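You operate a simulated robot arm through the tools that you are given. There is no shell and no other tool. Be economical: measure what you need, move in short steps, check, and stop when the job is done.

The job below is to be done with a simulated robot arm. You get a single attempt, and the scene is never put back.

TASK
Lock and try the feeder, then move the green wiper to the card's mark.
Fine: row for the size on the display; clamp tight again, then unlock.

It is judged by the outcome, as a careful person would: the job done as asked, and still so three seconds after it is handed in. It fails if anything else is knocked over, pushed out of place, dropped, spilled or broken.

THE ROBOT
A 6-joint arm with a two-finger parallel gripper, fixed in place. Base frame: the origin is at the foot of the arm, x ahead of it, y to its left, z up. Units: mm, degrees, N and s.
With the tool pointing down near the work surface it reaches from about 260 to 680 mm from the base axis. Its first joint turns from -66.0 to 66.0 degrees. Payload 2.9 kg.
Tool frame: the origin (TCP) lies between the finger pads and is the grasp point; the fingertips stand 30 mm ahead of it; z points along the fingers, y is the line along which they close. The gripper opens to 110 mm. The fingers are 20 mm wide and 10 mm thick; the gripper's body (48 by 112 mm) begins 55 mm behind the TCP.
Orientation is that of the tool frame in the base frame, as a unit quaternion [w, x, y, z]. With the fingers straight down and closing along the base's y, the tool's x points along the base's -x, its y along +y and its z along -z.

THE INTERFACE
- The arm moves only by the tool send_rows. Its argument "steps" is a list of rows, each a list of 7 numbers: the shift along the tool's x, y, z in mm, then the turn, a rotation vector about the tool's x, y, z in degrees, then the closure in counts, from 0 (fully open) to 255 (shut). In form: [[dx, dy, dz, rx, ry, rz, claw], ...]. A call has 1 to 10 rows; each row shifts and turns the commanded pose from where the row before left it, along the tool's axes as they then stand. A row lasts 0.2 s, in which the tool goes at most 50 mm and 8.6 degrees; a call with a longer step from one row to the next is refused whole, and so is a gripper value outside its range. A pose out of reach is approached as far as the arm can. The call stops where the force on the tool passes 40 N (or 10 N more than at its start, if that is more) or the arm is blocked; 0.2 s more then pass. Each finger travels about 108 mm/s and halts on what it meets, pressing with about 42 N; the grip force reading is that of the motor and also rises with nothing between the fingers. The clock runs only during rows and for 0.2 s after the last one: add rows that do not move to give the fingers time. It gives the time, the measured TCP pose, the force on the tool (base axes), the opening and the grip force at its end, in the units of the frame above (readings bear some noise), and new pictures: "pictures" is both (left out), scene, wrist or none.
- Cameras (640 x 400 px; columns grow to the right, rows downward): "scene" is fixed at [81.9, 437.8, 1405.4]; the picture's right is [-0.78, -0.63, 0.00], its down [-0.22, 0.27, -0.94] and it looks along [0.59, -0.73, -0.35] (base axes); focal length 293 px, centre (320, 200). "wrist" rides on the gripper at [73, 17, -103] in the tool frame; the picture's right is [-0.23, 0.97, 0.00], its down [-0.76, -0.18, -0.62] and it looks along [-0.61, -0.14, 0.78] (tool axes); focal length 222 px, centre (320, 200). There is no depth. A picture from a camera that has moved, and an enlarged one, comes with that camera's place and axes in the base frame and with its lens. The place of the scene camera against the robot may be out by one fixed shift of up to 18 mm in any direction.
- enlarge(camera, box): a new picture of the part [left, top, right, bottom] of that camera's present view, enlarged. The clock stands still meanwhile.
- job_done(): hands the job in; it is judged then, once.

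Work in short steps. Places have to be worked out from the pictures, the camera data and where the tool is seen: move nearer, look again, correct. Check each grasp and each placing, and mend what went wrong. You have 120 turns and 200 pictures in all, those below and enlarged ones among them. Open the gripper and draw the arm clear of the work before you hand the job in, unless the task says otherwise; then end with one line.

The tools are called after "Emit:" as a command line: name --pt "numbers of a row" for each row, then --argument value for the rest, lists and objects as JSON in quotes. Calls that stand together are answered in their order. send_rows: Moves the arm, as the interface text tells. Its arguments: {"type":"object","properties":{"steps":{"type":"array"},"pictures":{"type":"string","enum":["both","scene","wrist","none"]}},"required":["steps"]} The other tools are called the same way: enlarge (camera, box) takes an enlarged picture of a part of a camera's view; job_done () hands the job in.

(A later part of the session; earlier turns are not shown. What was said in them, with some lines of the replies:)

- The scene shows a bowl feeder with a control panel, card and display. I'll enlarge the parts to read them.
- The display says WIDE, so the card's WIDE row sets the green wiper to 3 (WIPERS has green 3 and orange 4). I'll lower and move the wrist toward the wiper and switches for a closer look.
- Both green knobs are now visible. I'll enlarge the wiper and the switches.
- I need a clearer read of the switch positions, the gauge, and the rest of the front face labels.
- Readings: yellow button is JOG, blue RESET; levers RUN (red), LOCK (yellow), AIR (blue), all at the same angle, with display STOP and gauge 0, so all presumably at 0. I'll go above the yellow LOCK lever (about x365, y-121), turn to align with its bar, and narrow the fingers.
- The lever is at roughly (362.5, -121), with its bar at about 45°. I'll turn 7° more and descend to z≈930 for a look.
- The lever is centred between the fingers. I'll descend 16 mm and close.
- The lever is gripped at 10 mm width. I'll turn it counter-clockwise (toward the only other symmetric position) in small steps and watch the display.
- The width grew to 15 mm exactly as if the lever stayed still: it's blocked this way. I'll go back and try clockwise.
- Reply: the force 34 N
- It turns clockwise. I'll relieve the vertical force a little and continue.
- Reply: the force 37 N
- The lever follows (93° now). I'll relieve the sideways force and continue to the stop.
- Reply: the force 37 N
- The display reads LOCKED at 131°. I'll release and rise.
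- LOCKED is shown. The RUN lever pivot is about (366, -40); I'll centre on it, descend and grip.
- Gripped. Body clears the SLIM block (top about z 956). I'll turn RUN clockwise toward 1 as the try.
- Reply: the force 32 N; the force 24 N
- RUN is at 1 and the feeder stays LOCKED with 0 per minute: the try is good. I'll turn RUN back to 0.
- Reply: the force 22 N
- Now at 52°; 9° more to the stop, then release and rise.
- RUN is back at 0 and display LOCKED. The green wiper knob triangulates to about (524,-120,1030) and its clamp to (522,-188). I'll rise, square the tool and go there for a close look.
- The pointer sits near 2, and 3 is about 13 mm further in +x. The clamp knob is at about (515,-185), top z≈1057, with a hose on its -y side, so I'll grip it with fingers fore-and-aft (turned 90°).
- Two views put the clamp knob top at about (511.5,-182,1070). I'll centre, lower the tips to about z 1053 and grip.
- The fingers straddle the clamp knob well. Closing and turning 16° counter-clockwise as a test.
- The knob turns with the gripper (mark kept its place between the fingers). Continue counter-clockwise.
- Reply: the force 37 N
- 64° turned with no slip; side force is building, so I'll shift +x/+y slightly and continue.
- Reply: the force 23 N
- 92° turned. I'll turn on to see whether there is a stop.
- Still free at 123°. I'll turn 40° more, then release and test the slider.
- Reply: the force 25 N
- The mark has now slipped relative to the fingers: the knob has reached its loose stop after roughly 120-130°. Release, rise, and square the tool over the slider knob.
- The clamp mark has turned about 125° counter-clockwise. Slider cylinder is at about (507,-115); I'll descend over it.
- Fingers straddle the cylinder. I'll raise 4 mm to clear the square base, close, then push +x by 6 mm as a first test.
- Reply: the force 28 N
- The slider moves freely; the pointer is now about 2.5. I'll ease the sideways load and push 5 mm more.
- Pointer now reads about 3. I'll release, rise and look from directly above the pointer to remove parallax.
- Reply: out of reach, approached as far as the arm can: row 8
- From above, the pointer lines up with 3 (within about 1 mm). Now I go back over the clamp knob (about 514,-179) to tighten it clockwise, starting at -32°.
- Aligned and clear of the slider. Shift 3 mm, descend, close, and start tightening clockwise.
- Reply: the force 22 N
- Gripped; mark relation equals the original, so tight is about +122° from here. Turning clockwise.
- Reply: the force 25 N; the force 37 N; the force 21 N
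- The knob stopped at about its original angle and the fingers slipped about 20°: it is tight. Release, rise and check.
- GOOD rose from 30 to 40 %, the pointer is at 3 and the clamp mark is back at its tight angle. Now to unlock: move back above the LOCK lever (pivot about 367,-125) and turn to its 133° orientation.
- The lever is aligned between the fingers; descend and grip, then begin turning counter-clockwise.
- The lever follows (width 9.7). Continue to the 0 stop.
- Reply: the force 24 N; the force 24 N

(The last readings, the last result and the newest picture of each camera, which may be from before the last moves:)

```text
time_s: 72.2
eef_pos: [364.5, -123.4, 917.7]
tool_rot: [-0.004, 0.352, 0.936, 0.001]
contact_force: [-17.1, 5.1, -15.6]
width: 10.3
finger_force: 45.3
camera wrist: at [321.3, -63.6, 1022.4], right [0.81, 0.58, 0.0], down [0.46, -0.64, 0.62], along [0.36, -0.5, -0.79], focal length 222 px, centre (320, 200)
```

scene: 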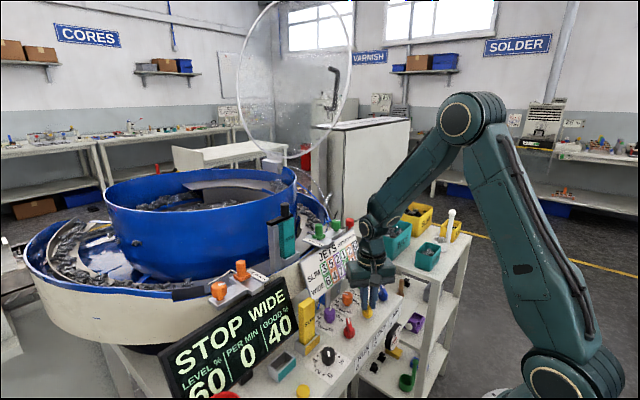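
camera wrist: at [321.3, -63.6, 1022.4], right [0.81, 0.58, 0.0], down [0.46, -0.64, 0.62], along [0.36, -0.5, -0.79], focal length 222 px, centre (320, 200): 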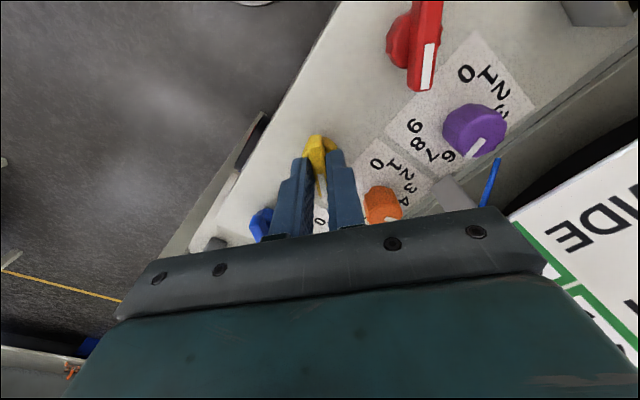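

The display is back to STOP: unlocked. I'll release, rise clear and open fully.

Emit:
send_rows --pt "0 0 0 0 0 0 200" --pt "0 0 0 0 0 0 150" --pt "0 0 0 0 0 0 150" --pt "0 0 -40 0 0 0 150" --pt "0 0 -45 0 0 0 100" --pt "0 0 -45 0 0 0 0" --pt "0 0 -45 0 0 0 0" --pt "0 0 -45 0 0 0 0" --pt "0 0 0 0 0 0 0" --pictures "both"

Emit:
enlarge --camera "scene" --box '[200, 200, 420, 380]'

Emit:
enlarge --camera "scene" --box '[300, 215, 360, 250]'

```text
time_s: 74.2
eef_pos: [364.6, -124.0, 1139.8]
tool_rot: [0.0, 0.35, 0.937, 0.001]
contact_force: [-0.2, 0.1, -0.2]
width: 110.2
finger_force: 0.0
camera wrist: at [319.9, -64.5, 1244.3], right [0.81, 0.58, 0.0], down [0.46, -0.64, 0.62], along [0.36, -0.5, -0.78], focal length 222 px, centre (320, 200)
```

scene: 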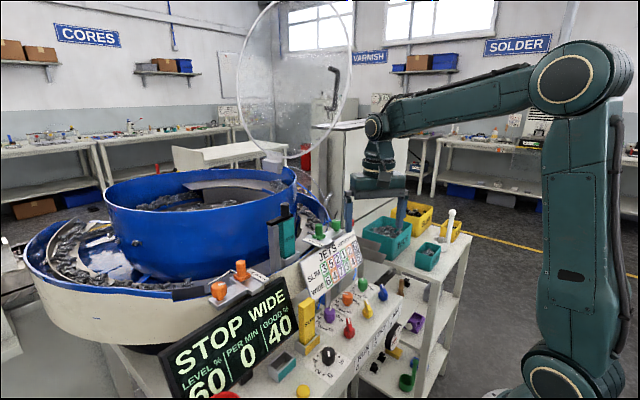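
wrist: 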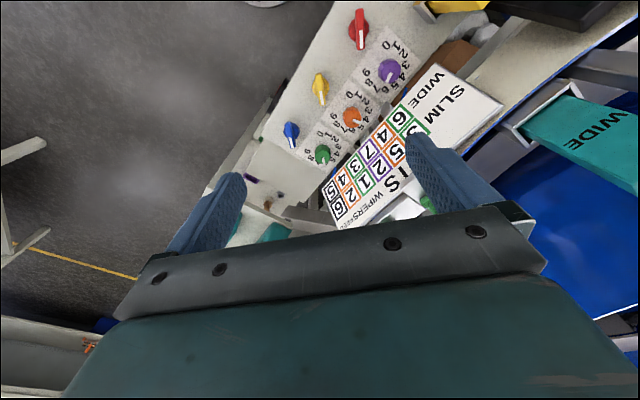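

```text
2.22 times, centred on (310, 290) of scene
camera zoom: at [81.8, 437.8, 1405.4], right [-0.78, -0.63, 0.0], down [-0.22, 0.27, -0.94], along [0.59, -0.73, -0.35], focal length 652 px, centre (342, 0)
```

zoom: 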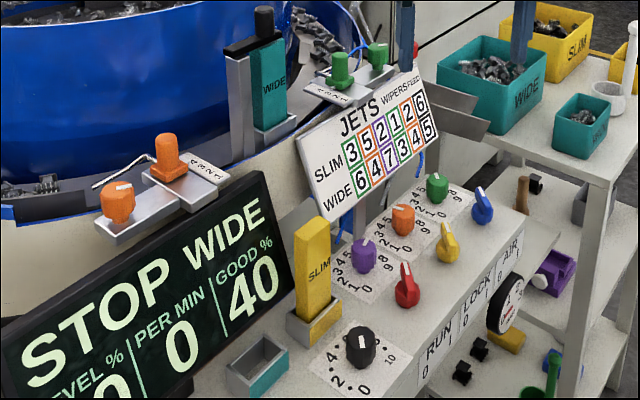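

```text
10.67 times, centred on (330, 232) of scene
camera zoom: at [81.8, 437.8, 1405.4], right [-0.78, -0.63, 0.0], down [-0.22, 0.27, -0.94], along [0.59, -0.73, -0.35], focal length 3128 px, centre (213, -147)
```

zoom: 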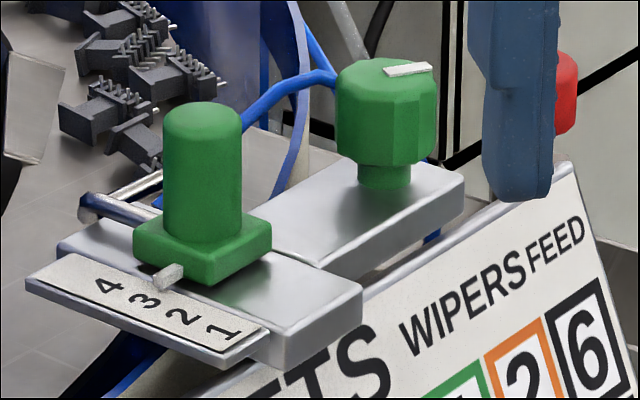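

Everything is as asked: wiper at 3, clamp tight, RUN at 0, LOCK at 0, the arm clear and open. Handing in.

Emit:
job_done

```text
The job is handed in.
```

The job is done and handed in. I locked the feeder and turned RUN to 1; it stayed LOCKED at 0 per minute, so I set RUN back to 0. The green wiper is at 3 (WIDE row) to within about 1 mm, its clamp is tight again, and the feeder is unlocked (display STOP).
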